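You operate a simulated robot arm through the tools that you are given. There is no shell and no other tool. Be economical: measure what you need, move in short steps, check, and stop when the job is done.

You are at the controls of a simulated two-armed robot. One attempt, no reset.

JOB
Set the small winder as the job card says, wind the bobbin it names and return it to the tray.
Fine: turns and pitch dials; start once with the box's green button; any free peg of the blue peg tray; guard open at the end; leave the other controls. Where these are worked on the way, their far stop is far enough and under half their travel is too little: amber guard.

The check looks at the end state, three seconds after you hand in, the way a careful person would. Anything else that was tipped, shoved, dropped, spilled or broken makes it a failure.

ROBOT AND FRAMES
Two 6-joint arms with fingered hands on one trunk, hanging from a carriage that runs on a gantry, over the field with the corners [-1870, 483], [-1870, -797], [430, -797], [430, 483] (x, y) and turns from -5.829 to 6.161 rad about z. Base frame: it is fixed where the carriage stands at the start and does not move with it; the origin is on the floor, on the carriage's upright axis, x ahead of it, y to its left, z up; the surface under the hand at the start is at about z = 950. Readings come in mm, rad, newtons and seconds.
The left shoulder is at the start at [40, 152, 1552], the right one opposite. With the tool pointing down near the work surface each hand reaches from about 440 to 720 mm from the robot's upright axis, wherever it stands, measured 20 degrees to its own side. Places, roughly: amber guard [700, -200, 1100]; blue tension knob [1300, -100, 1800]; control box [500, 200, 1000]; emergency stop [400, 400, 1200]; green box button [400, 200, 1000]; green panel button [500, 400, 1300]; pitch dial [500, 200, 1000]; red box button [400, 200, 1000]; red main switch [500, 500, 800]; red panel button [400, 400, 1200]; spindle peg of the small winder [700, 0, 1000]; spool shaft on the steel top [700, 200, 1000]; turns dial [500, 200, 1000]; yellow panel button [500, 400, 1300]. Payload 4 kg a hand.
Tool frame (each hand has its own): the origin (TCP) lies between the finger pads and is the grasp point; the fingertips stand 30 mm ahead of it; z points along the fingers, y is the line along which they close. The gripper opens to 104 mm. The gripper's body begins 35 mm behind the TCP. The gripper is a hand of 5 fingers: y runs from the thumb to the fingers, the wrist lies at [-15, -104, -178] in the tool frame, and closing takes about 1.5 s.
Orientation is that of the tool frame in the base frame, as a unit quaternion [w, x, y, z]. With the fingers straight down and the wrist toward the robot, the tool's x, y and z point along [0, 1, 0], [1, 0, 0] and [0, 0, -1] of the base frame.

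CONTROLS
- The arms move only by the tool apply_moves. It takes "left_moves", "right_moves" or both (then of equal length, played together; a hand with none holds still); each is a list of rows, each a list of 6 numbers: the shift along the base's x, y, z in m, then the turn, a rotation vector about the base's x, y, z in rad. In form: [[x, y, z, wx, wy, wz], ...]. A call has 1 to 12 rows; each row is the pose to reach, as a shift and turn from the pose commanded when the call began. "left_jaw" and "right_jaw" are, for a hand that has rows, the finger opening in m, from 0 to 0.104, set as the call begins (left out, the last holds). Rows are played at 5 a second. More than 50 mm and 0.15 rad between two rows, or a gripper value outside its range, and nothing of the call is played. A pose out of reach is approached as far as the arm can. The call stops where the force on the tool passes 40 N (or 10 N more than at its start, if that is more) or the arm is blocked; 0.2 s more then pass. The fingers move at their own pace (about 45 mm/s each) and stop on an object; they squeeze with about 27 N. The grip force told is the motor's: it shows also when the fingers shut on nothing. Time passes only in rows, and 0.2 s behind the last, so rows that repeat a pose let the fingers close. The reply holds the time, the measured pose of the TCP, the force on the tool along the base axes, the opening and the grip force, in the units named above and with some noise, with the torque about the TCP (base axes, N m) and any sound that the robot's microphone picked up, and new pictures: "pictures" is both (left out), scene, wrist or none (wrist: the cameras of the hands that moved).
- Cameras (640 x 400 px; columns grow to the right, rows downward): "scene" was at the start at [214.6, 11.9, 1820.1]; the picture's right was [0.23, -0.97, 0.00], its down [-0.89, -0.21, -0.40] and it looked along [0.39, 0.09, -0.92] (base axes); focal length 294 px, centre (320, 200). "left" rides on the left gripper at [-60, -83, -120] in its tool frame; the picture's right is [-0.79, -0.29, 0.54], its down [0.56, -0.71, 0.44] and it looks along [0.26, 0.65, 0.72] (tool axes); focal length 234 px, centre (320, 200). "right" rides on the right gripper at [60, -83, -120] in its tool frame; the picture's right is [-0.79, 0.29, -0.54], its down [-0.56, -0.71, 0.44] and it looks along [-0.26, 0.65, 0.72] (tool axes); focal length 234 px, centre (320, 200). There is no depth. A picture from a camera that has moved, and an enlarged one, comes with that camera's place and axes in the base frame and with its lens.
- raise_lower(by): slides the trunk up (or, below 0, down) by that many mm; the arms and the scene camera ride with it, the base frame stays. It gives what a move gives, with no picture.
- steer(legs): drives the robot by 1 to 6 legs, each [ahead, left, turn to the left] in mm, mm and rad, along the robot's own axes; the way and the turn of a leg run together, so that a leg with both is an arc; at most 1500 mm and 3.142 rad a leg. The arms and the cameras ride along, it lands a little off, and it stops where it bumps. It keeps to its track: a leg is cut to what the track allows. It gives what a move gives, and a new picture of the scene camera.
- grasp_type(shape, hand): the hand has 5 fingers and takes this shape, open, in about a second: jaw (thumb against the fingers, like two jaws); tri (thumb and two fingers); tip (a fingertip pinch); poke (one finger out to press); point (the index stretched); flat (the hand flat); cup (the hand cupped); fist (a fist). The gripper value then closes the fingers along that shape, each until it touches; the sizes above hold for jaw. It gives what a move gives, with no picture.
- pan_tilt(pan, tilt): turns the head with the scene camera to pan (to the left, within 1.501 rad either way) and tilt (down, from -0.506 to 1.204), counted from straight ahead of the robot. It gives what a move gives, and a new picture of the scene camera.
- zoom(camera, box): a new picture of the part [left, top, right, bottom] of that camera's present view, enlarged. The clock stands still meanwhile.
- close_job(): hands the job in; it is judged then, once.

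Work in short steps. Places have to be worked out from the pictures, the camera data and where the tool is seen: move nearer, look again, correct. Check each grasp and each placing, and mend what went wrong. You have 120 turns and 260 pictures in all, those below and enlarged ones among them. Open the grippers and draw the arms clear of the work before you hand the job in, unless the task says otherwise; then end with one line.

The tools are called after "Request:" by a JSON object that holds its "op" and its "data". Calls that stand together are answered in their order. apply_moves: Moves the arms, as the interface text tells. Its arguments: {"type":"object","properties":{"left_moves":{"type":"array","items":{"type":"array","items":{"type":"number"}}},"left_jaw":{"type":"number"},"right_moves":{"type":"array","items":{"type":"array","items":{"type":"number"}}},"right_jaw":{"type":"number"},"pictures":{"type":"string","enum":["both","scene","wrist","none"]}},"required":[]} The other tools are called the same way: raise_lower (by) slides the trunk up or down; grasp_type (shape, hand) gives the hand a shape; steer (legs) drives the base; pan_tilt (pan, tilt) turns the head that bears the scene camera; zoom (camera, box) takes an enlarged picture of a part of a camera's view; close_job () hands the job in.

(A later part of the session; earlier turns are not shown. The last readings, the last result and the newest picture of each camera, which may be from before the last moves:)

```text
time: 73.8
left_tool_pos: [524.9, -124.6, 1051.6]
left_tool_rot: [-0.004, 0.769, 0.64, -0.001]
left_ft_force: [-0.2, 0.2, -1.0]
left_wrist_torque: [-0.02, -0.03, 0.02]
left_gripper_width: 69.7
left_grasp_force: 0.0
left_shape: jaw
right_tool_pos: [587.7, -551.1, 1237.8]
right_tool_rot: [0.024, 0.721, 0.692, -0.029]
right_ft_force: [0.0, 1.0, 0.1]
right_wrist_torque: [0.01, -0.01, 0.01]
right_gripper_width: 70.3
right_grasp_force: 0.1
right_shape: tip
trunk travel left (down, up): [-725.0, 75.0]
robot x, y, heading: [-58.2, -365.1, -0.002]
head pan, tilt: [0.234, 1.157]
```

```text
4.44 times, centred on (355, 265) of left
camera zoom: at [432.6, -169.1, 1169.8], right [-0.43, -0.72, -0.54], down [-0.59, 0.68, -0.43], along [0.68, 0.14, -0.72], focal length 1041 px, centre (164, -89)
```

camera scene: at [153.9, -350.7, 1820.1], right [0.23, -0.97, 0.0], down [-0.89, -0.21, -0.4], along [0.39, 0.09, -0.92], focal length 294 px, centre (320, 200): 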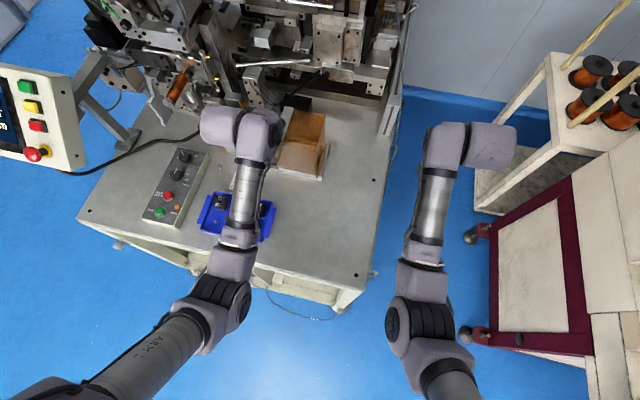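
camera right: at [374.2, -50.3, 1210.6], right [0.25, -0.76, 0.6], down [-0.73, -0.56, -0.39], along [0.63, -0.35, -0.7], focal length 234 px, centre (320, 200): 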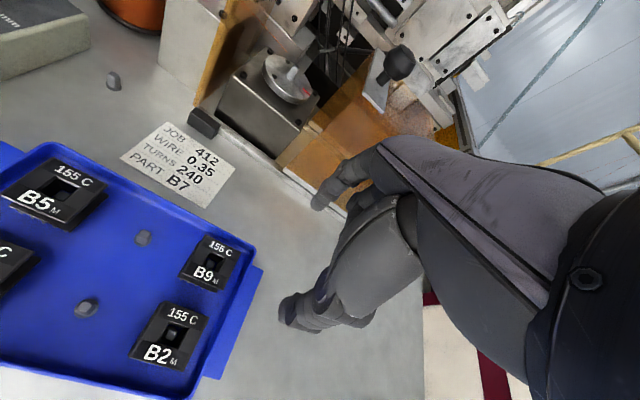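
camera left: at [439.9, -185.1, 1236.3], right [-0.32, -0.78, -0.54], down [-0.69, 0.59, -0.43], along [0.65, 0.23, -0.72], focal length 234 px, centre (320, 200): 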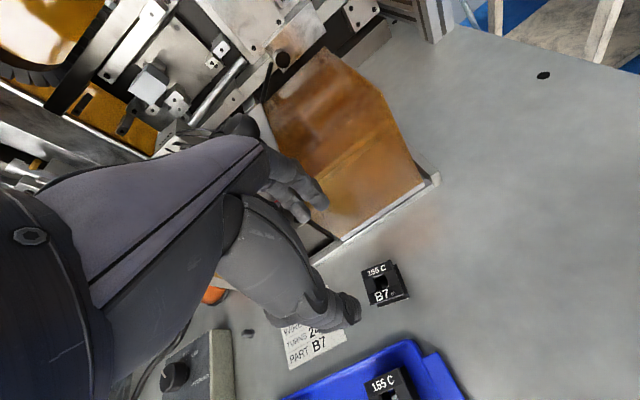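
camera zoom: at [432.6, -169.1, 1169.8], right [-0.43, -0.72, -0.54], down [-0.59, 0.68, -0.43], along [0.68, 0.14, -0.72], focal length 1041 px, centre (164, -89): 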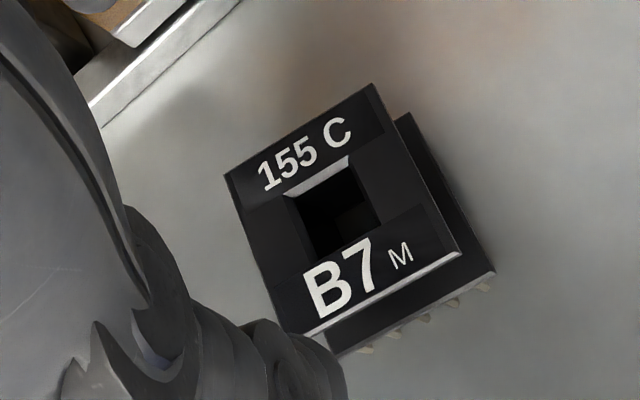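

Both measurements put the bobbin's top at z about 983 (37 mm flange). The peg's height is my weak number, so I'll leave B7 here, go back empty-handed to the spindle and measure the peg from two heights.

Request:
{"op": "apply_moves", "data": {"left_moves": [[0, 0, 0.045, 0, 0, 0.04], [0, 0, 0.09, 0, 0, 0.06], [0, 0, 0.13, 0, 0, 0.06]], "pictures": "none"}}

Request:
{"op": "steer", "data": {"legs": [[90, 95, 0]]}}

Request:
{"op": "apply_moves", "data": {"left_moves": [[0.02, -0.003, -0.03, 0, 0, 0], [0.04, -0.005, -0.06, 0, 0, 0], [0.053, -0.007, -0.06, 0, 0, 0]], "pictures": "none"}}

Request:
{"op": "zoom", "data": {"camera": "left", "box": [305, 205, 405, 305]}}

```text
time: 74.6
left_tool_pos: [524.6, -122.5, 1180.2]
left_tool_rot: [-0.003, 0.75, 0.662, -0.002]
left_ft_force: [0.1, -0.1, 0.0]
left_wrist_torque: [-0.01, 0.0, -0.01]
left_gripper_width: 69.6
left_grasp_force: 0.1
left_shape: jaw
right_tool_pos: [587.7, -551.9, 1236.5]
right_tool_rot: [0.024, 0.721, 0.692, -0.029]
right_ft_force: [-0.1, 0.0, 0.6]
right_wrist_torque: [-0.02, 0.01, -0.03]
right_gripper_width: 70.2
right_grasp_force: 0.0
right_shape: tip
trunk travel left (down, up): [-725.0, 75.0]
robot x, y, heading: [-59.5, -361.3, 0.002]
head pan, tilt: [0.234, 1.157]
```

```text
time: 75.9
left_tool_pos: [614.9, -28.6, 1180.2]
left_tool_rot: [-0.003, 0.75, 0.661, -0.002]
left_ft_force: [-0.2, -0.3, 0.2]
left_wrist_torque: [-0.01, 0.02, 0.01]
left_gripper_width: 69.6
left_grasp_force: 0.1
left_shape: jaw
right_tool_pos: [676.5, -458.1, 1236.9]
right_tool_rot: [0.024, 0.722, 0.691, -0.029]
right_ft_force: [0.1, -0.5, -0.4]
right_wrist_torque: [0.0, 0.0, -0.03]
right_gripper_width: 70.2
right_grasp_force: 0.2
right_shape: tip
trunk travel left (down, up): [-725.0, 75.0]
robot x, y, heading: [28.8, -268.6, 0.003]
head pan, tilt: [0.234, 1.157]
camera scene: at [243.0, -256.3, 1820.2], right [0.23, -0.97, 0.0], down [-0.89, -0.21, -0.4], along [0.39, 0.09, -0.92], focal length 294 px, centre (320, 200)
```

scene: 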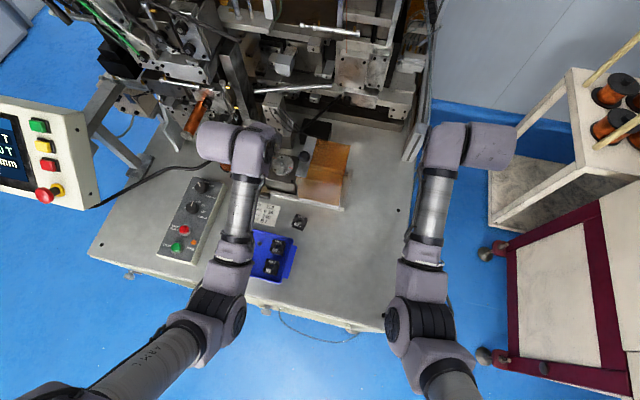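

```text
time: 76.7
left_tool_pos: [667.0, -36.3, 1121.5]
left_tool_rot: [-0.003, 0.75, 0.662, -0.003]
left_ft_force: [0.0, -0.6, -0.4]
left_wrist_torque: [-0.03, 0.03, 0.01]
left_gripper_width: 69.7
left_grasp_force: 0.0
left_shape: jaw
right_tool_pos: [676.7, -458.9, 1237.0]
right_tool_rot: [0.024, 0.722, 0.691, -0.029]
right_ft_force: [0.5, 0.9, -0.5]
right_wrist_torque: [0.0, 0.0, 0.0]
right_gripper_width: 70.1
right_grasp_force: 0.0
right_shape: tip
trunk travel left (down, up): [-725.0, 75.0]
robot x, y, heading: [25.2, -270.5, 0.0]
head pan, tilt: [0.234, 1.157]
```

```text
4.00 times, centred on (355, 255) of left
camera zoom: at [577.6, -86.1, 1239.8], right [-0.39, -0.74, -0.54], down [-0.63, 0.64, -0.43], along [0.67, 0.18, -0.72], focal length 937 px, centre (180, -20)
```

zoom: 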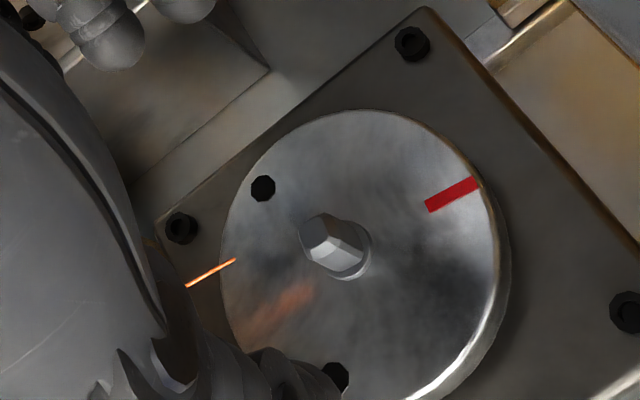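

If the peg is on my tool axis its top is at z 1056. I'll lower 30 mm to confirm by parallax.

Request:
{"op": "apply_moves", "data": {"left_moves": [[0, 0, -0.015, 0, 0, 0], [0, 0, -0.03, 0, 0, 0], [0, 0, -0.03, 0, 0, 0]], "pictures": "none"}}

Request:
{"op": "zoom", "data": {"camera": "left", "box": [290, 200, 390, 300]}}

```text
time: 77.5
left_tool_pos: [666.2, -35.7, 1090.4]
left_tool_rot: [-0.003, 0.75, 0.661, -0.001]
left_ft_force: [-0.2, -0.1, 0.4]
left_wrist_torque: [0.03, 0.01, 0.04]
left_gripper_width: 69.9
left_grasp_force: 0.2
left_shape: jaw
right_tool_pos: [677.9, -459.6, 1236.9]
right_tool_rot: [0.025, 0.722, 0.691, -0.029]
right_ft_force: [0.0, -0.3, 0.9]
right_wrist_torque: [0.0, -0.01, -0.03]
right_gripper_width: 70.5
right_grasp_force: 0.0
right_shape: tip
trunk travel left (down, up): [-725.0, 75.0]
robot x, y, heading: [31.5, -271.0, 0.002]
head pan, tilt: [0.234, 1.157]
```

```text
4.00 times, centred on (340, 250) of left
camera zoom: at [577.5, -85.5, 1209.4], right [-0.39, -0.74, -0.54], down [-0.63, 0.64, -0.43], along [0.67, 0.18, -0.72], focal length 937 px, centre (240, 0)
```

zoom: 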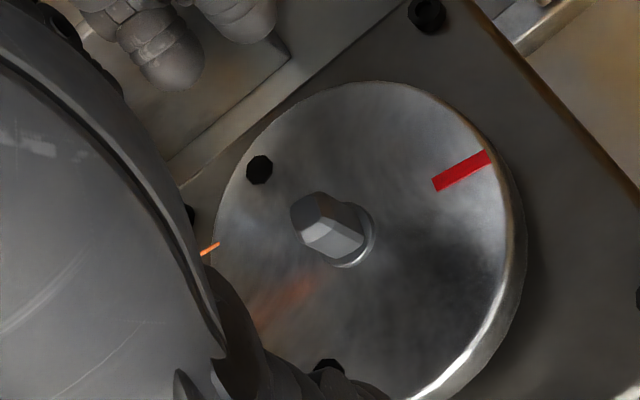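

Parallax agrees: the peg top is at (667.7,−36.9,1056), yaw about −8°, now well calibrated to the TCP. I'll go back to fetch B7.

Request:
{"op": "apply_moves", "data": {"left_moves": [[0, 0, 0.03, 0, 0, 0], [-0.03, 0, 0.06, 0, 0, 0], [-0.055, 0.007, 0.09, 0, 0, 0]], "pictures": "none"}}

Request:
{"op": "steer", "data": {"legs": [[-90, -95, 0]]}}

Request:
{"op": "apply_moves", "data": {"left_moves": [[0, 0, -0.045, 0, 0, -0.03], [0, 0, -0.09, 0, 0, -0.06], [0, 0, -0.13, 0, 0, -0.06]], "pictures": "none"}}

Request:
{"op": "zoom", "data": {"camera": "left", "box": [310, 220, 400, 310]}}

```text
time: 78.3
left_tool_pos: [612.5, -30.6, 1181.4]
left_tool_rot: [-0.003, 0.75, 0.661, -0.002]
left_ft_force: [-0.4, -0.1, 0.6]
left_wrist_torque: [-0.01, -0.01, 0.0]
left_gripper_width: 69.8
left_grasp_force: 0.1
left_shape: jaw
right_tool_pos: [675.3, -458.2, 1236.8]
right_tool_rot: [0.024, 0.722, 0.691, -0.029]
right_ft_force: [0.3, -0.1, 0.2]
right_wrist_torque: [0.04, 0.01, 0.0]
right_gripper_width: 70.2
right_grasp_force: 0.0
right_shape: tip
trunk travel left (down, up): [-725.0, 75.0]
robot x, y, heading: [29.2, -268.4, -0.001]
head pan, tilt: [0.234, 1.157]
```

```text
time: 79.6
left_tool_pos: [521.3, -125.1, 1180.3]
left_tool_rot: [-0.003, 0.751, 0.661, -0.001]
left_ft_force: [-0.1, 0.2, 0.5]
left_wrist_torque: [-0.04, -0.03, 0.0]
left_gripper_width: 69.7
left_grasp_force: 0.1
left_shape: jaw
right_tool_pos: [585.7, -553.8, 1237.4]
right_tool_rot: [0.024, 0.722, 0.691, -0.028]
right_ft_force: [0.3, 0.1, 0.2]
right_wrist_torque: [-0.02, 0.02, -0.01]
right_gripper_width: 70.4
right_grasp_force: 0.1
right_shape: tip
trunk travel left (down, up): [-725.0, 75.0]
robot x, y, heading: [-61.4, -364.5, -0.001]
head pan, tilt: [0.234, 1.157]
camera scene: at [151.8, -350.2, 1820.1], right [0.23, -0.97, 0.0], down [-0.89, -0.21, -0.4], along [0.39, 0.09, -0.92], focal length 294 px, centre (320, 200)
```

scene: 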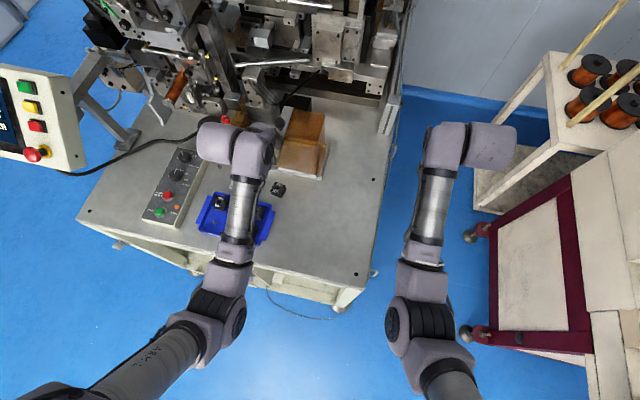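

```text
time: 80.4
left_tool_pos: [520.7, -124.8, 1049.1]
left_tool_rot: [-0.002, 0.771, 0.637, -0.002]
left_ft_force: [-0.4, 0.6, -0.2]
left_wrist_torque: [0.04, 0.02, -0.01]
left_gripper_width: 69.8
left_grasp_force: 0.1
left_shape: jaw
right_tool_pos: [586.1, -553.2, 1236.6]
right_tool_rot: [0.025, 0.722, 0.691, -0.029]
right_ft_force: [0.4, -1.0, -0.6]
right_wrist_torque: [0.0, -0.04, 0.03]
right_gripper_width: 70.1
right_grasp_force: 0.0
right_shape: tip
trunk travel left (down, up): [-725.0, 75.0]
robot x, y, heading: [-62.2, -358.9, 0.001]
head pan, tilt: [0.234, 1.157]
```

```text
4.44 times, centred on (355, 265) of left
camera zoom: at [428.8, -169.7, 1168.5], right [-0.43, -0.72, -0.54], down [-0.59, 0.68, -0.43], along [0.68, 0.13, -0.72], focal length 1041 px, centre (164, -89)
```

zoom: 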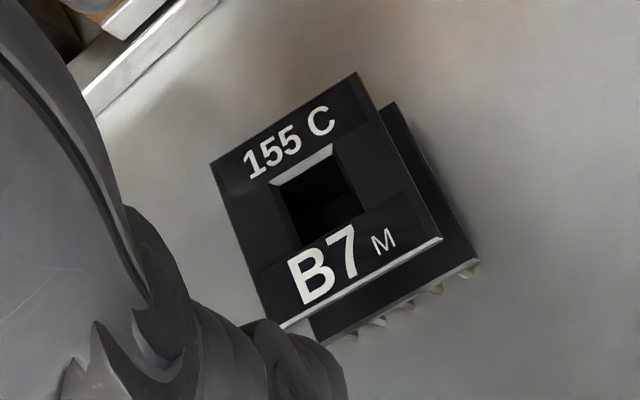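

The bobbin is exactly on the tool axis and square to the hand. I'll descend straight and close.

Request:
{"op": "apply_moves", "data": {"left_moves": [[0, 0, -0.025, 0, 0, 0], [0, 0, -0.045, 0, 0, 0], [0, 0, -0.057, 0, 0, 0]], "pictures": "none"}}

Request:
{"op": "apply_moves", "data": {"left_moves": [[0, 0, 0, 0, 0, 0], [0, 0, 0, 0, 0, 0], [0, 0, 0, 0, 0, 0], [0, 0, 0, 0, 0, 0], [0, 0, 0, 0, 0, 0]], "left_jaw": 0.0, "pictures": "none"}}

Request:
{"op": "zoom", "data": {"camera": "left", "box": [290, 200, 370, 280]}}

```text
time: 81.2
left_tool_pos: [521.4, -125.0, 993.2]
left_tool_rot: [-0.003, 0.77, 0.638, -0.001]
left_ft_force: [0.2, -0.3, 0.0]
left_wrist_torque: [0.02, 0.01, 0.01]
left_gripper_width: 69.8
left_grasp_force: 0.1
left_shape: jaw
right_tool_pos: [585.1, -554.8, 1236.9]
right_tool_rot: [0.024, 0.722, 0.69, -0.028]
right_ft_force: [0.9, -0.2, 0.1]
right_wrist_torque: [-0.01, -0.02, 0.01]
right_gripper_width: 70.5
right_grasp_force: 0.0
right_shape: tip
trunk travel left (down, up): [-725.0, 75.0]
robot x, y, heading: [-63.0, -362.9, -0.0]
head pan, tilt: [0.234, 1.157]
```

```text
time: 82.4
left_tool_pos: [521.5, -125.3, 993.6]
left_tool_rot: [-0.003, 0.771, 0.637, -0.002]
left_ft_force: [-0.3, 1.1, 0.2]
left_wrist_torque: [0.02, 0.02, 0.02]
left_gripper_width: 32.5
left_grasp_force: 26.6
left_shape: jaw
right_tool_pos: [584.9, -553.5, 1238.3]
right_tool_rot: [0.024, 0.722, 0.69, -0.029]
right_ft_force: [0.9, -0.3, 0.0]
right_wrist_torque: [-0.01, 0.03, 0.0]
right_gripper_width: 70.2
right_grasp_force: 0.0
right_shape: tip
trunk travel left (down, up): [-725.0, 75.0]
robot x, y, heading: [-62.1, -361.9, 0.001]
head pan, tilt: [0.234, 1.157]
```

```text
5.00 times, centred on (330, 240) of left
camera zoom: at [429.5, -168.9, 1112.1], right [-0.43, -0.72, -0.54], down [-0.59, 0.68, -0.43], along [0.68, 0.13, -0.72], focal length 1171 px, centre (270, 0)
```

zoom: 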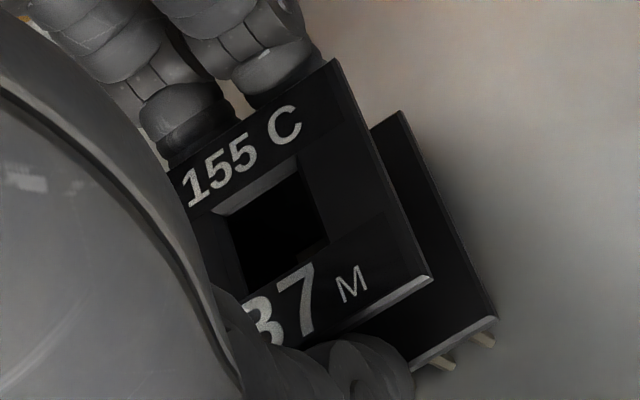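

The bobbin is centred on the tool axis within about 1 mm and square. I'll lift, drive to the spindle and turn to yaw −7.5°.

Request:
{"op": "apply_moves", "data": {"left_moves": [[0, 0, 0.03, 0, 0, 0], [0, 0, 0.07, 0, 0, 0], [0, 0, 0.11, 0, 0, 0], [0, 0, 0.15, 0, 0, 0.03], [0, 0, 0.19, 0, 0, 0.058]], "pictures": "none"}}

Request:
{"op": "steer", "data": {"legs": [[90, 95, 0]]}}

Request:
{"op": "apply_moves", "data": {"left_moves": [[0.02, 0, -0.02, 0, 0, 0], [0.04, -0.002, -0.035, 0, 0, 0], [0.055, -0.006, -0.045, 0, 0, 0], [0.055, -0.006, -0.045, 0, 0, 0]], "pictures": "none"}}

Request:
{"op": "zoom", "data": {"camera": "left", "box": [320, 220, 400, 300]}}

```text
time: 83.6
left_tool_pos: [524.0, -125.0, 1183.9]
left_tool_rot: [-0.002, 0.751, 0.66, -0.002]
left_ft_force: [0.4, 0.3, -0.1]
left_wrist_torque: [0.02, 0.0, -0.01]
left_gripper_width: 32.6
left_grasp_force: 27.2
left_shape: jaw
right_tool_pos: [585.8, -553.9, 1238.1]
right_tool_rot: [0.025, 0.722, 0.691, -0.028]
right_ft_force: [0.4, 0.2, 0.3]
right_wrist_torque: [0.0, -0.02, 0.0]
right_gripper_width: 70.4
right_grasp_force: 0.0
right_shape: tip
trunk travel left (down, up): [-725.0, 75.0]
robot x, y, heading: [-62.4, -359.3, -0.002]
head pan, tilt: [0.234, 1.157]
```

```text
time: 84.9
left_tool_pos: [613.2, -30.6, 1182.9]
left_tool_rot: [-0.003, 0.751, 0.66, -0.002]
left_ft_force: [0.2, -0.3, -0.1]
left_wrist_torque: [0.03, 0.0, 0.02]
left_gripper_width: 32.6
left_grasp_force: 27.3
left_shape: jaw
right_tool_pos: [674.9, -459.0, 1237.8]
right_tool_rot: [0.024, 0.722, 0.69, -0.029]
right_ft_force: [0.9, -0.4, 1.1]
right_wrist_torque: [0.03, 0.0, 0.03]
right_gripper_width: 70.2
right_grasp_force: 0.1
right_shape: tip
trunk travel left (down, up): [-725.0, 75.0]
robot x, y, heading: [28.7, -270.7, -0.002]
head pan, tilt: [0.234, 1.157]
camera scene: at [241.4, -256.3, 1820.2], right [0.23, -0.97, 0.0], down [-0.89, -0.21, -0.4], along [0.39, 0.09, -0.92], focal length 294 px, centre (320, 200)
```

scene: 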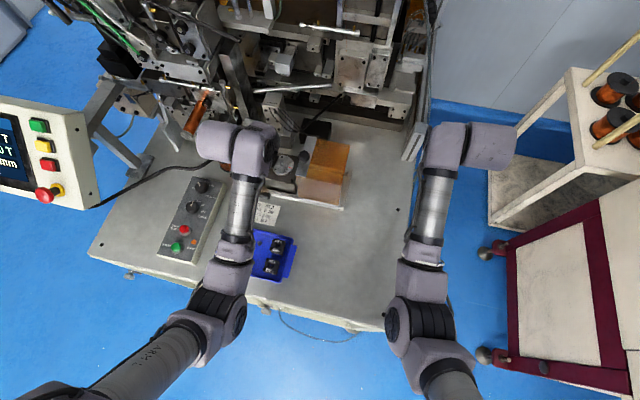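

```text
time: 85.9
left_tool_pos: [668.3, -35.7, 1137.8]
left_tool_rot: [-0.002, 0.751, 0.66, 0.0]
left_ft_force: [0.6, 1.1, -0.9]
left_wrist_torque: [0.01, -0.04, 0.01]
left_gripper_width: 32.7
left_grasp_force: 26.4
left_shape: jaw
right_tool_pos: [674.9, -460.1, 1237.8]
right_tool_rot: [0.024, 0.722, 0.69, -0.028]
right_ft_force: [0.2, 0.6, 0.4]
right_wrist_torque: [0.0, 0.0, 0.0]
right_gripper_width: 70.2
right_grasp_force: 0.0
right_shape: tip
trunk travel left (down, up): [-725.0, 75.0]
robot x, y, heading: [28.8, -269.4, 0.001]
head pan, tilt: [0.234, 1.157]
```

```text
5.00 times, centred on (360, 260) of left
camera zoom: at [578.5, -85.3, 1257.3], right [-0.39, -0.74, -0.54], down [-0.63, 0.65, -0.43], along [0.67, 0.17, -0.72], focal length 1171 px, centre (120, -100)
```

zoom: 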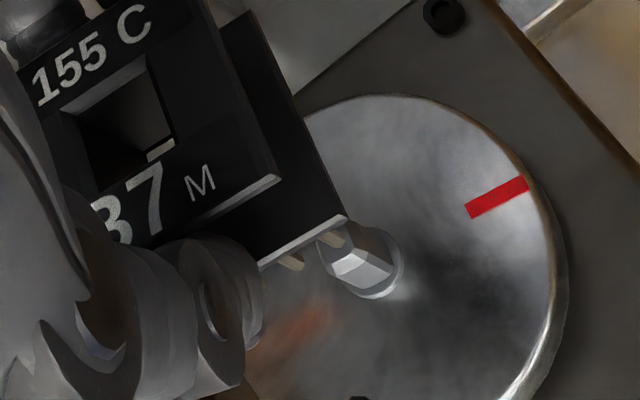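

The peg is partly hidden, so I'll sidestep to see it fully and measure it in this stance.

Request:
{"op": "apply_moves", "data": {"left_moves": [[-0.006, 0.008, 0, 0, 0, 0], [-0.012, 0.016, 0, 0, 0, 0], [-0.012, 0.016, 0, 0, 0, 0]], "pictures": "none"}}

Request:
{"op": "zoom", "data": {"camera": "left", "box": [340, 220, 400, 280]}}

```text
time: 86.7
left_tool_pos: [655.3, -20.8, 1139.4]
left_tool_rot: [-0.003, 0.752, 0.66, -0.002]
left_ft_force: [-0.2, 0.5, -0.2]
left_wrist_torque: [-0.01, -0.03, 0.0]
left_gripper_width: 32.4
left_grasp_force: 27.0
left_shape: jaw
right_tool_pos: [674.5, -460.1, 1237.2]
right_tool_rot: [0.024, 0.722, 0.691, -0.029]
right_ft_force: [0.0, -0.2, -0.1]
right_wrist_torque: [0.02, 0.03, 0.0]
right_gripper_width: 70.2
right_grasp_force: 0.0
right_shape: tip
trunk travel left (down, up): [-725.0, 75.0]
robot x, y, heading: [27.4, -272.6, -0.006]
head pan, tilt: [0.234, 1.157]
```

```text
6.67 times, centred on (370, 250) of left
camera zoom: at [566.3, -69.7, 1257.0], right [-0.39, -0.74, -0.54], down [-0.63, 0.65, -0.43], along [0.67, 0.17, -0.72], focal length 1561 px, centre (-13, -133)
```

zoom: 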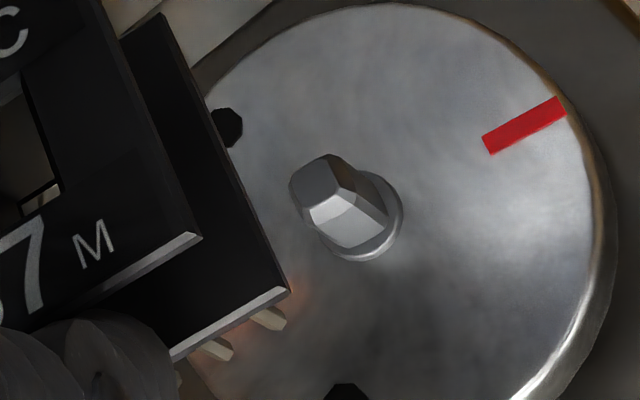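

The peg is at (+11.6,−16.8) from here. I'll move over it with a small yaw trim, lower to just above it, then go into it by 2 mm steps.

Request:
{"op": "apply_moves", "data": {"left_moves": [[0.006, -0.008, 0, 0, 0, 0.02], [0.0116, -0.0168, -0.01, 0, 0, 0.025], [0.0116, -0.0168, -0.035, 0, 0, 0.025], [0.0116, -0.0168, -0.044, 0, 0, 0.025], [0.0116, -0.0168, -0.048, 0, 0, 0.025], [0.0116, -0.0168, -0.051, 0, 0, 0.025], [0.0116, -0.0168, -0.053, 0, 0, 0.025]], "pictures": "none"}}

Request:
{"op": "zoom", "data": {"camera": "left", "box": [300, 210, 380, 290]}}

```text
time: 88.3
left_tool_pos: [668.6, -37.3, 1085.1]
left_tool_rot: [-0.003, 0.744, 0.668, -0.002]
left_ft_force: [-2.2, 0.5, 1.4]
left_wrist_torque: [0.02, 0.02, 0.04]
left_gripper_width: 33.6
left_grasp_force: 27.1
left_shape: jaw
right_tool_pos: [674.4, -459.7, 1238.0]
right_tool_rot: [0.024, 0.722, 0.69, -0.029]
right_ft_force: [0.4, 0.1, -0.1]
right_wrist_torque: [-0.03, -0.01, -0.01]
right_gripper_width: 70.3
right_grasp_force: 0.0
right_shape: tip
trunk travel left (down, up): [-725.0, 75.0]
robot x, y, heading: [26.2, -267.7, -0.002]
head pan, tilt: [0.234, 1.157]
```

```text
5.00 times, centred on (340, 250) of left
camera zoom: at [579.8, -89.2, 1203.8], right [-0.37, -0.75, -0.54], down [-0.65, 0.63, -0.43], along [0.66, 0.19, -0.72], focal length 1171 px, centre (220, -50)
```

zoom: 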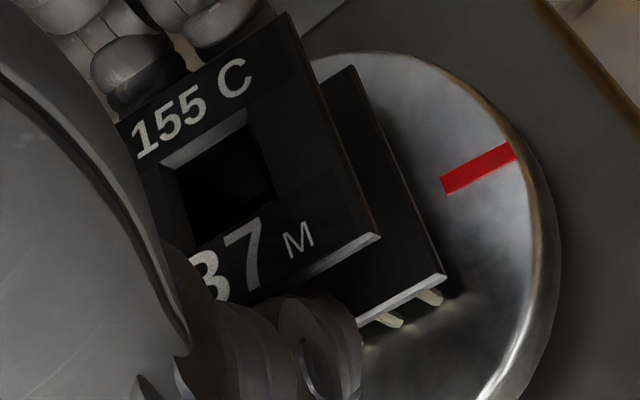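

Only light contact (2 N sideways) and the bobbin is level, so the chamfer is guiding it. I'll continue downward in small steps.

Request:
{"op": "apply_moves", "data": {"left_moves": [[0, 0, -0.002, 0, 0, 0], [0, 0, -0.004, 0, 0, 0], [0, 0, -0.006, 0, 0, 0]], "pictures": "none"}}

Request:
{"op": "zoom", "data": {"camera": "left", "box": [300, 210, 380, 290]}}

```text
time: 89.1
left_tool_pos: [668.1, -37.7, 1080.4]
left_tool_rot: [-0.003, 0.743, 0.669, -0.001]
left_ft_force: [-7.9, 0.4, 16.3]
left_wrist_torque: [-0.02, 0.14, -0.03]
left_gripper_width: 34.5
left_grasp_force: 26.8
left_shape: jaw
right_tool_pos: [675.2, -459.1, 1236.2]
right_tool_rot: [0.025, 0.722, 0.691, -0.029]
right_ft_force: [0.4, 0.4, -0.7]
right_wrist_torque: [0.03, 0.02, -0.04]
right_gripper_width: 70.3
right_grasp_force: 0.0
right_shape: tip
trunk travel left (down, up): [-725.0, 75.0]
robot x, y, heading: [25.3, -265.9, -0.003]
head pan, tilt: [0.234, 1.157]
```

```text
5.00 times, centred on (340, 250) of left
camera zoom: at [580.2, -88.9, 1199.4], right [-0.37, -0.75, -0.54], down [-0.65, 0.63, -0.43], along [0.67, 0.19, -0.72], focal length 1171 px, centre (220, -50)
```

zoom: 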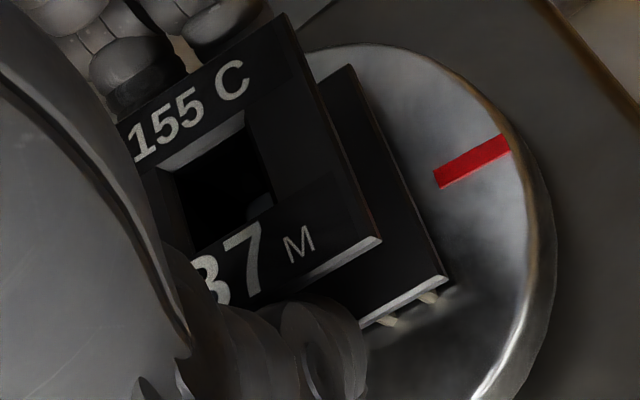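

The force pushes the bobbin to −x, so the hole is slightly too far to +x. I'll back up 3 mm, shift −2.5 mm in x and descend again.

Request:
{"op": "apply_moves", "data": {"left_moves": [[0, 0, 0.004, 0, 0, 0], [-0.0025, 0, 0.004, 0, 0, 0], [-0.0025, 0, 0.001, 0, 0, 0], [-0.0025, 0, -0.002, 0, 0, 0]], "pictures": "none"}}

Request:
{"op": "zoom", "data": {"camera": "left", "box": [300, 210, 380, 290]}}

```text
time: 90.1
left_tool_pos: [664.9, -37.7, 1079.2]
left_tool_rot: [-0.002, 0.743, 0.669, 0.0]
left_ft_force: [0.9, -1.3, 10.0]
left_wrist_torque: [0.0, -0.21, 0.0]
left_gripper_width: 34.1
left_grasp_force: 27.4
left_shape: jaw
right_tool_pos: [675.4, -459.6, 1237.5]
right_tool_rot: [0.024, 0.722, 0.69, -0.029]
right_ft_force: [0.3, -0.2, -0.3]
right_wrist_torque: [-0.03, -0.01, 0.01]
right_gripper_width: 70.4
right_grasp_force: 0.0
right_shape: tip
trunk travel left (down, up): [-725.0, 75.0]
robot x, y, heading: [24.2, -270.1, 0.001]
head pan, tilt: [0.234, 1.157]
```

```text
5.00 times, centred on (340, 250) of left
camera zoom: at [577.7, -89.4, 1197.1], right [-0.37, -0.75, -0.54], down [-0.65, 0.63, -0.43], along [0.67, 0.19, -0.72], focal length 1171 px, centre (220, -50)
```

zoom: 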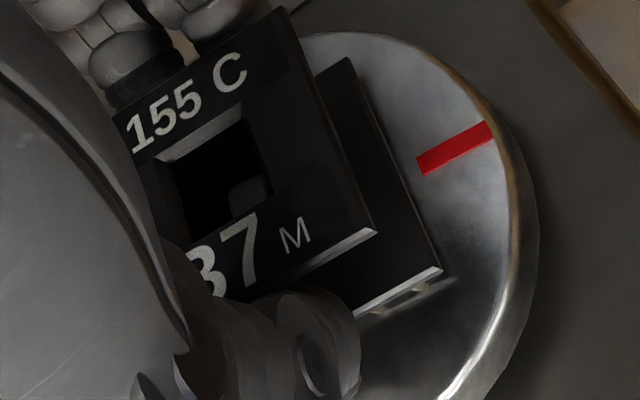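

The peg now shows inside the hole and side forces are near zero. I'll continue down.

Request:
{"op": "apply_moves", "data": {"left_moves": [[0, 0, -0.002, 0, 0, 0], [0, 0, -0.004, 0, 0, 0], [0, 0, -0.006, 0, 0, 0]], "pictures": "none"}}

Request:
{"op": "zoom", "data": {"camera": "left", "box": [300, 210, 380, 290]}}

```text
time: 90.8
left_tool_pos: [669.0, -37.3, 1078.6]
left_tool_rot: [0.0, 0.743, 0.669, 0.002]
left_ft_force: [-2.3, -0.5, 8.6]
left_wrist_torque: [-0.04, 0.01, -0.05]
left_gripper_width: 34.4
left_grasp_force: 26.8
left_shape: jaw
right_tool_pos: [675.1, -459.1, 1237.6]
right_tool_rot: [0.024, 0.722, 0.691, -0.029]
right_ft_force: [0.4, 0.0, -1.2]
right_wrist_torque: [-0.05, -0.02, 0.05]
right_gripper_width: 70.2
right_grasp_force: 0.0
right_shape: tip
trunk travel left (down, up): [-725.0, 75.0]
robot x, y, heading: [25.0, -269.8, -0.001]
head pan, tilt: [0.234, 1.157]
stopped in row 3 (left hand): the force on the tool passed its limit at 42 N (the readings are from after the stop); the commanded pose is now the measured one
```

```text
5.00 times, centred on (340, 250) of left
camera zoom: at [579.0, -89.5, 1195.9], right [-0.37, -0.75, -0.55], down [-0.64, 0.63, -0.44], along [0.67, 0.19, -0.71], focal length 1171 px, centre (220, -50)
```

zoom: 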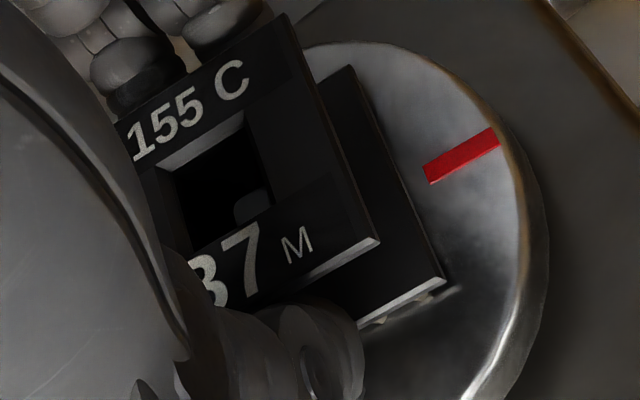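

It stopped at 42 N with the bobbin level. I'll zoom close to see whether it is seated on the disc.

Request:
{"op": "zoom", "data": {"camera": "left", "box": [330, 240, 370, 280]}}

Request:
{"op": "zoom", "data": {"camera": "left", "box": [315, 225, 350, 260]}}

```text
10.00 times, centred on (350, 260) of left
camera zoom: at [579.0, -89.5, 1195.9], right [-0.37, -0.75, -0.55], down [-0.64, 0.63, -0.44], along [0.67, 0.19, -0.71], focal length 2342 px, centre (20, -400)
```

zoom: 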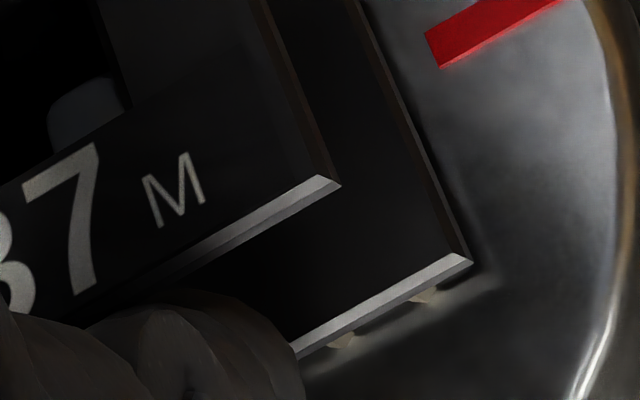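

```text
11.43 times, centred on (332, 242) of left
camera zoom: at [579.0, -89.5, 1195.9], right [-0.37, -0.75, -0.55], down [-0.64, 0.63, -0.44], along [0.67, 0.19, -0.71], focal length 2676 px, centre (177, -286)
```

zoom: 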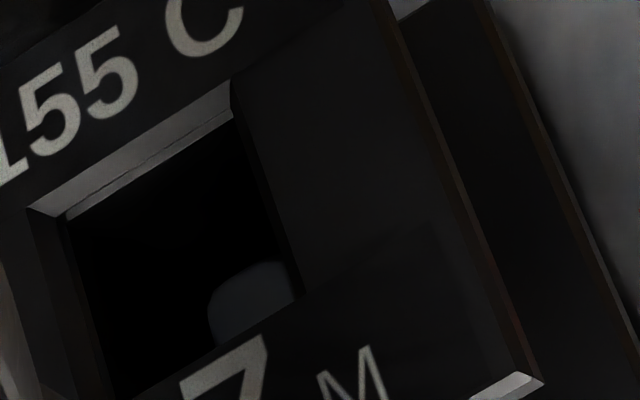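

The flange is nearly at the disc with the pins touching. I'll open, rise, and check that it sits level.

Request:
{"op": "apply_moves", "data": {"left_moves": [[0, 0, 0, 0, 0, 0], [0, 0, 0, 0, 0, 0], [0, 0, 0, 0, 0, 0], [0, 0, 0, 0, 0, 0], [0, 0, 0.03, 0, 0, 0], [0, 0, 0.055, 0, 0, 0]], "left_jaw": 0.07, "pictures": "none"}}

Request:
{"op": "zoom", "data": {"camera": "left", "box": [310, 215, 410, 315]}}

```text
time: 92.2
left_tool_pos: [669.8, -38.6, 1129.8]
left_tool_rot: [-0.001, 0.743, 0.669, 0.003]
left_ft_force: [-0.7, 0.4, 0.0]
left_wrist_torque: [-0.01, -0.01, 0.01]
left_gripper_width: 69.5
left_grasp_force: 0.0
left_shape: jaw
right_tool_pos: [675.4, -459.1, 1236.4]
right_tool_rot: [0.024, 0.722, 0.691, -0.029]
right_ft_force: [0.2, 0.1, 0.2]
right_wrist_torque: [-0.02, 0.0, 0.0]
right_gripper_width: 70.2
right_grasp_force: 0.2
right_shape: tip
trunk travel left (down, up): [-725.0, 75.0]
robot x, y, heading: [29.0, -267.5, 0.0]
head pan, tilt: [0.234, 1.157]
```

```text
4.00 times, centred on (360, 265) of left
camera zoom: at [580.2, -90.0, 1249.1], right [-0.37, -0.75, -0.55], down [-0.64, 0.63, -0.44], along [0.67, 0.19, -0.72], focal length 937 px, centre (160, -60)
```

zoom: 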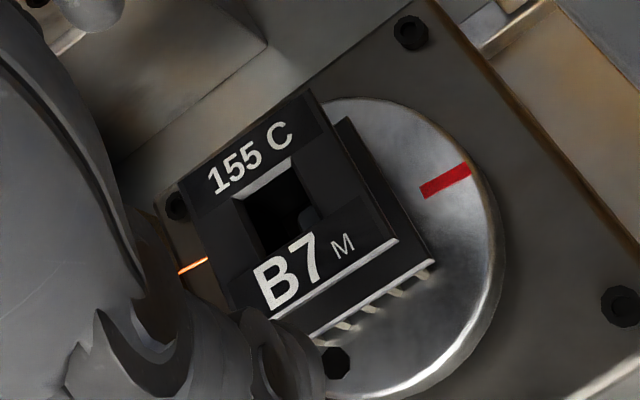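

It sits level with the peg inside the hole. I'll press lightly on top with closed fingers to make sure it's fully seated.

Request:
{"op": "apply_moves", "data": {"left_moves": [[-0.002, 0.0, 0, 0, 0, 0], [-0.002, 0, 0, 0, 0, 0], [-0.002, 0, 0, 0, 0, 0], [-0.002, 0, 0, 0, 0, 0], [-0.002, 0, -0.01, 0, 0, 0], [-0.002, 0, -0.02, 0, 0, 0], [-0.002, 0, -0.025, 0, 0, 0], [-0.002, 0, -0.028, 0, 0, 0]], "left_jaw": 0.0, "pictures": "none"}}

Request:
{"op": "zoom", "data": {"camera": "left", "box": [280, 190, 400, 310]}}

```text
time: 94.0
left_tool_pos: [664.7, -37.8, 1103.7]
left_tool_rot: [-0.002, 0.743, 0.669, 0.001]
left_ft_force: [-0.2, 0.7, 0.5]
left_wrist_torque: [-0.01, 0.01, -0.01]
left_gripper_width: 0.1
left_grasp_force: 26.9
left_shape: jaw
right_tool_pos: [674.5, -460.1, 1236.2]
right_tool_rot: [0.024, 0.722, 0.69, -0.03]
right_ft_force: [0.1, -0.1, 0.2]
right_wrist_torque: [-0.01, 0.0, -0.01]
right_gripper_width: 70.3
right_grasp_force: 0.1
right_shape: tip
trunk travel left (down, up): [-725.0, 75.0]
robot x, y, heading: [26.0, -268.8, -0.001]
head pan, tilt: [0.234, 1.157]
```

```text
3.33 times, centred on (340, 250) of left
camera zoom: at [576.2, -89.7, 1221.7], right [-0.37, -0.75, -0.55], down [-0.64, 0.63, -0.43], along [0.67, 0.19, -0.72], focal length 781 px, centre (253, 33)
```

zoom: 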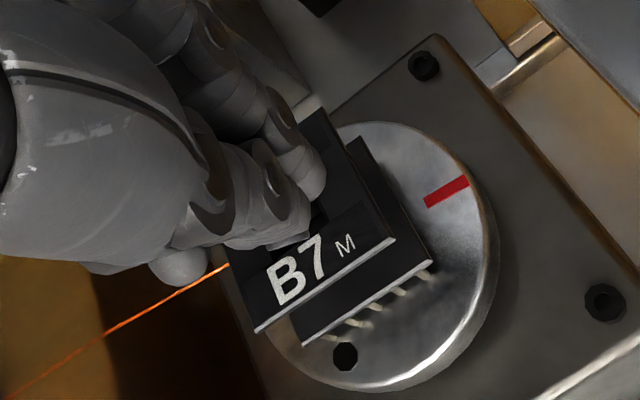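

No contact yet. I'll continue in 2 mm steps.

Request:
{"op": "apply_moves", "data": {"left_moves": [[0, 0, -0.002, 0, 0, 0], [0, 0, -0.004, 0, 0, 0], [0, 0, -0.006, 0, 0, 0], [0, 0, -0.008, 0, 0, 0]], "pictures": "none"}}

Request:
{"op": "zoom", "data": {"camera": "left", "box": [280, 190, 400, 310]}}

```text
time: 95.0
left_tool_pos: [670.3, -36.9, 1102.2]
left_tool_rot: [0.004, 0.743, 0.67, 0.006]
left_ft_force: [-4.1, -1.6, 34.3]
left_wrist_torque: [-0.27, 0.02, 0.0]
left_gripper_width: 0.0
left_grasp_force: 26.6
left_shape: jaw
right_tool_pos: [676.9, -458.3, 1237.8]
right_tool_rot: [0.025, 0.722, 0.691, -0.029]
right_ft_force: [-0.3, 0.2, 0.2]
right_wrist_torque: [-0.01, -0.02, -0.01]
right_gripper_width: 70.5
right_grasp_force: 0.0
right_shape: tip
trunk travel left (down, up): [-725.0, 75.0]
robot x, y, heading: [24.5, -270.1, -0.001]
head pan, tilt: [0.234, 1.157]
```

```text
3.33 times, centred on (340, 250) of left
camera zoom: at [579.3, -89.1, 1218.5], right [-0.36, -0.75, -0.55], down [-0.64, 0.63, -0.44], along [0.68, 0.19, -0.71], focal length 781 px, centre (253, 33)
```

zoom: 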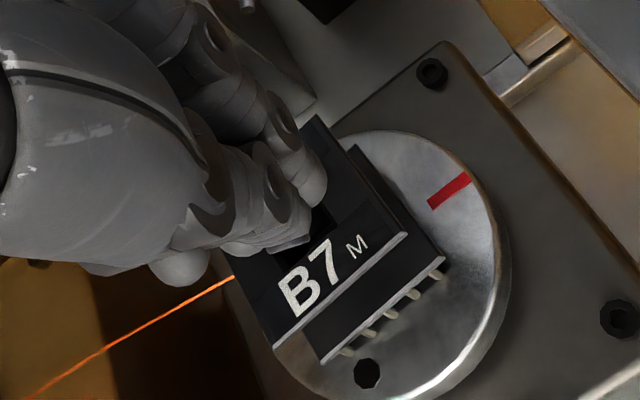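

34 N pressed with no give and the bobbin level: it is seated standing on its pins. Next I'll raise the hand, shift the base right, and approach the guard knob (about (645,−118), z about 1145).

Request:
{"op": "apply_moves", "data": {"left_moves": [[-0.004, 0, 0.04, 0, 0, 0], [-0.006, 0, 0.08, 0, 0, 0.04], [-0.01, 0, 0.125, 0, 0, 0.08]], "pictures": "none"}}

Request:
{"op": "steer", "data": {"legs": [[0, -50, 0]]}}

Request:
{"op": "apply_moves", "data": {"left_moves": [[-0.01, -0.02, 0, 0, 0, 0.02], [-0.018, -0.033, 0, 0, 0, 0.04]], "left_jaw": 0.08}}

```text
time: 95.8
left_tool_pos: [653.1, -39.0, 1220.6]
left_tool_rot: [-0.001, 0.716, 0.699, 0.001]
left_ft_force: [-0.1, -0.8, 0.1]
left_wrist_torque: [0.03, -0.02, 0.02]
left_gripper_width: 0.0
left_grasp_force: 27.6
left_shape: jaw
right_tool_pos: [674.4, -458.7, 1236.8]
right_tool_rot: [0.024, 0.722, 0.691, -0.029]
right_ft_force: [0.5, -0.5, -0.4]
right_wrist_torque: [0.0, 0.03, 0.0]
right_gripper_width: 70.4
right_grasp_force: 0.1
right_shape: tip
trunk travel left (down, up): [-725.0, 75.0]
robot x, y, heading: [27.0, -266.4, -0.001]
head pan, tilt: [0.234, 1.157]
```

```text
time: 96.7
left_tool_pos: [653.1, -88.8, 1220.4]
left_tool_rot: [-0.001, 0.716, 0.699, 0.001]
left_ft_force: [-0.3, 0.5, -0.1]
left_wrist_torque: [-0.01, 0.0, -0.01]
left_gripper_width: 0.2
left_grasp_force: 26.7
left_shape: jaw
right_tool_pos: [674.3, -509.7, 1237.9]
right_tool_rot: [0.024, 0.723, 0.69, -0.029]
right_ft_force: [-0.4, 0.2, 0.3]
right_wrist_torque: [0.01, 0.0, 0.01]
right_gripper_width: 70.4
right_grasp_force: 0.1
right_shape: tip
trunk travel left (down, up): [-725.0, 75.0]
robot x, y, heading: [25.4, -316.9, -0.002]
head pan, tilt: [0.234, 1.157]
camera scene: at [241.1, -306.2, 1820.1], right [0.23, -0.97, 0.0], down [-0.89, -0.21, -0.4], along [0.39, 0.09, -0.92], focal length 294 px, centre (320, 200)
```

scene: 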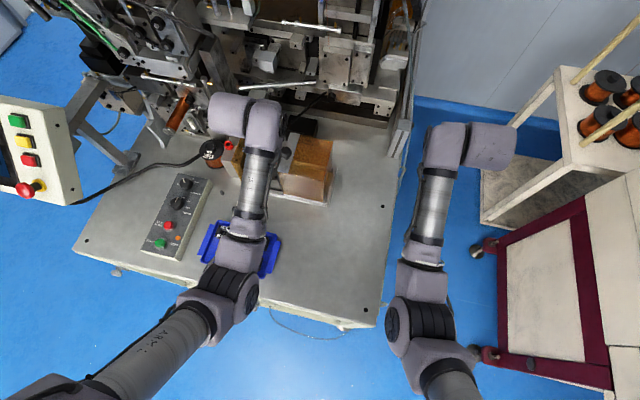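

```text
time: 97.3
left_tool_pos: [636.7, -123.1, 1219.8]
left_tool_rot: [-0.001, 0.702, 0.712, 0.001]
left_ft_force: [1.3, -0.5, -0.4]
left_wrist_torque: [-0.01, 0.01, 0.0]
left_gripper_width: 79.7
left_grasp_force: 0.0
left_shape: jaw
right_tool_pos: [673.2, -510.3, 1236.9]
right_tool_rot: [0.024, 0.723, 0.69, -0.029]
right_ft_force: [1.1, 0.1, 0.2]
right_wrist_torque: [0.0, 0.04, -0.01]
right_gripper_width: 70.4
right_grasp_force: 0.0
right_shape: tip
trunk travel left (down, up): [-725.0, 75.0]
robot x, y, heading: [27.4, -313.0, -0.001]
head pan, tilt: [0.234, 1.157]
camera scene: at [241.1, -306.2, 1820.1], right [0.23, -0.97, 0.0], down [-0.89, -0.21, -0.4], along [0.39, 0.09, -0.92], focal length 294 px, centre (320, 200)
camera left: at [554.7, -185.1, 1337.6], right [-0.28, -0.79, -0.55], down [-0.71, 0.55, -0.43], along [0.64, 0.27, -0.72], focal length 234 px, centre (320, 200)
```

scene: 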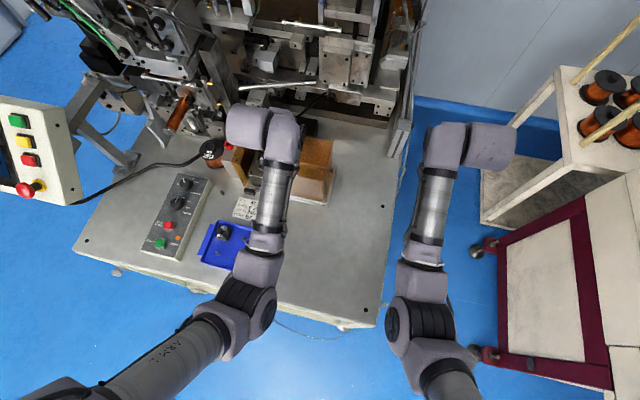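
left: 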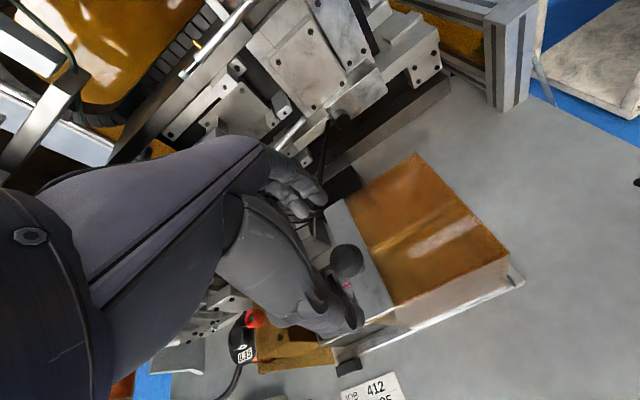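

The knob is at about (644,−117). I'll centre over it and lower to TCP z 1185 to check.

Request:
{"op": "apply_moves", "data": {"left_moves": [[0.004, 0.003, -0.015, 0, 0, 0], [0.007, 0.006, -0.035, 0, 0, 0], [0.007, 0.006, -0.035, 0, 0, 0]], "pictures": "none"}}

Request:
{"op": "zoom", "data": {"camera": "left", "box": [260, 170, 400, 310]}}

```text
time: 98.1
left_tool_pos: [641.9, -115.7, 1185.3]
left_tool_rot: [-0.001, 0.701, 0.713, 0.002]
left_ft_force: [-0.2, -1.1, -0.5]
left_wrist_torque: [0.04, -0.03, 0.0]
left_gripper_width: 80.1
left_grasp_force: 0.0
left_shape: jaw
right_tool_pos: [674.4, -509.0, 1236.2]
right_tool_rot: [0.023, 0.723, 0.69, -0.029]
right_ft_force: [0.4, -0.1, 0.4]
right_wrist_torque: [-0.01, 0.01, 0.01]
right_gripper_width: 70.3
right_grasp_force: 0.0
right_shape: tip
trunk travel left (down, up): [-725.0, 75.0]
robot x, y, heading: [27.4, -316.9, -0.003]
head pan, tilt: [0.234, 1.157]
```

```text
2.86 times, centred on (330, 240) of left
camera zoom: at [559.8, -177.8, 1303.0], right [-0.28, -0.79, -0.55], down [-0.71, 0.55, -0.43], along [0.64, 0.27, -0.72], focal length 669 px, centre (291, 86)
```

zoom: 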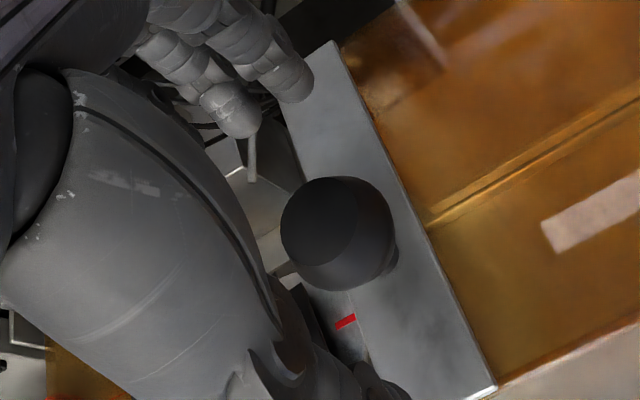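

The knob is on the axis near z 1150 (about 28 mm ball). I'll lower to TCP z 1166 and close on it.

Request:
{"op": "apply_moves", "data": {"left_moves": [[0.003, 0, -0.01, 0, 0, 0], [0.003, 0, -0.019, 0, 0, 0], [0.003, 0, -0.019, 0, 0, 0]], "pictures": "none"}}

Request:
{"op": "apply_moves", "data": {"left_moves": [[0, 0, 0, 0, 0, 0], [0, 0, 0, 0, 0, 0], [0, 0, 0, 0, 0, 0], [0, 0, 0, 0, 0, 0], [0, 0, 0, 0, 0, 0]], "left_jaw": 0.0, "pictures": "none"}}

Request:
{"op": "zoom", "data": {"camera": "left", "box": [260, 170, 400, 310]}}

```text
time: 98.9
left_tool_pos: [645.5, -115.5, 1167.2]
left_tool_rot: [-0.001, 0.702, 0.712, 0.002]
left_ft_force: [-0.1, 0.0, 0.1]
left_wrist_torque: [0.0, -0.01, -0.04]
left_gripper_width: 79.7
left_grasp_force: 0.1
left_shape: jaw
right_tool_pos: [674.4, -508.5, 1236.5]
right_tool_rot: [0.025, 0.723, 0.69, -0.029]
right_ft_force: [0.0, -0.2, -0.3]
right_wrist_torque: [-0.01, -0.01, 0.01]
right_gripper_width: 70.4
right_grasp_force: 0.0
right_shape: tip
trunk travel left (down, up): [-725.0, 75.0]
robot x, y, heading: [27.9, -317.3, -0.0]
head pan, tilt: [0.234, 1.157]
```

```text
time: 100.1
left_tool_pos: [644.5, -116.4, 1164.3]
left_tool_rot: [-0.002, 0.701, 0.713, 0.0]
left_ft_force: [-2.7, -0.8, -3.8]
left_wrist_torque: [0.03, -0.06, -0.03]
left_gripper_width: 23.0
left_grasp_force: 27.2
left_shape: jaw
right_tool_pos: [673.6, -509.6, 1235.3]
right_tool_rot: [0.025, 0.723, 0.69, -0.029]
right_ft_force: [-0.6, -0.3, 0.2]
right_wrist_torque: [0.0, 0.02, 0.02]
right_gripper_width: 70.3
right_grasp_force: 0.0
right_shape: tip
trunk travel left (down, up): [-725.0, 75.0]
robot x, y, heading: [25.8, -316.8, -0.001]
head pan, tilt: [0.234, 1.157]
```

```text
2.86 times, centred on (330, 240) of left
camera zoom: at [561.9, -178.4, 1283.9], right [-0.28, -0.79, -0.54], down [-0.72, 0.55, -0.43], along [0.64, 0.27, -0.72], focal length 669 px, centre (291, 86)
```

zoom: 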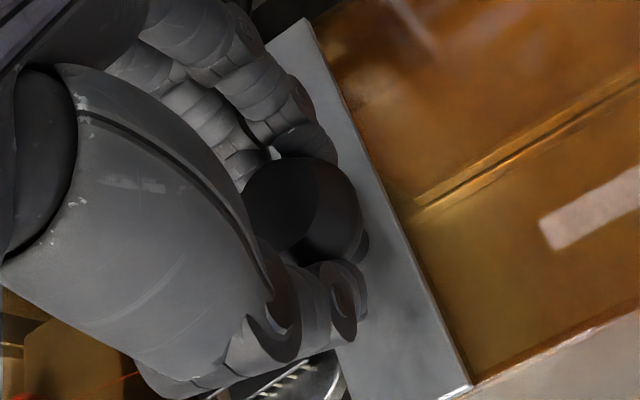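

The knob is gripped. I'll slide the guard to +y in steps, watching the force.

Request:
{"op": "apply_moves", "data": {"left_moves": [[0, 0.012, 0, 0, 0, 0], [0, 0.024, 0, 0, 0, 0], [0, 0.036, 0, 0, 0, 0], [0, 0.048, 0, 0, 0, 0]]}}

```text
time: 101.1
left_tool_pos: [643.8, -67.3, 1166.0]
left_tool_rot: [-0.002, 0.702, 0.713, 0.0]
left_ft_force: [-8.6, 0.9, -5.1]
left_wrist_torque: [-0.03, 0.08, -0.02]
left_gripper_width: 22.7
left_grasp_force: 26.9
left_shape: jaw
right_tool_pos: [673.1, -508.9, 1235.9]
right_tool_rot: [0.024, 0.722, 0.691, -0.028]
right_ft_force: [-0.1, 0.3, 0.6]
right_wrist_torque: [0.01, -0.02, 0.0]
right_gripper_width: 70.0
right_grasp_force: 0.1
right_shape: tip
trunk travel left (down, up): [-725.0, 75.0]
robot x, y, heading: [27.4, -316.8, -0.003]
head pan, tilt: [0.234, 1.157]
camera scene: at [240.5, -306.1, 1819.8], right [0.23, -0.97, 0.0], down [-0.89, -0.21, -0.4], along [0.39, 0.09, -0.92], focal length 294 px, centre (320, 200)
camera left: at [562.6, -128.7, 1283.9], right [-0.28, -0.79, -0.55], down [-0.72, 0.55, -0.43], along [0.64, 0.27, -0.72], focal length 234 px, centre (320, 200)
```

scene: 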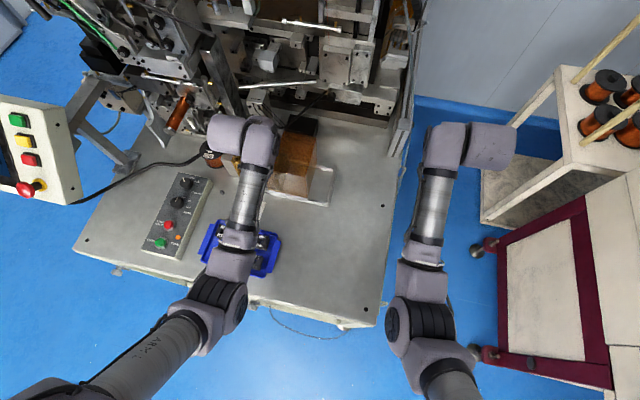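
left: 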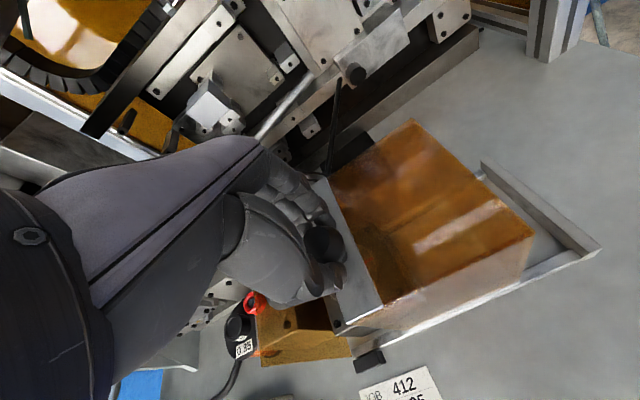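

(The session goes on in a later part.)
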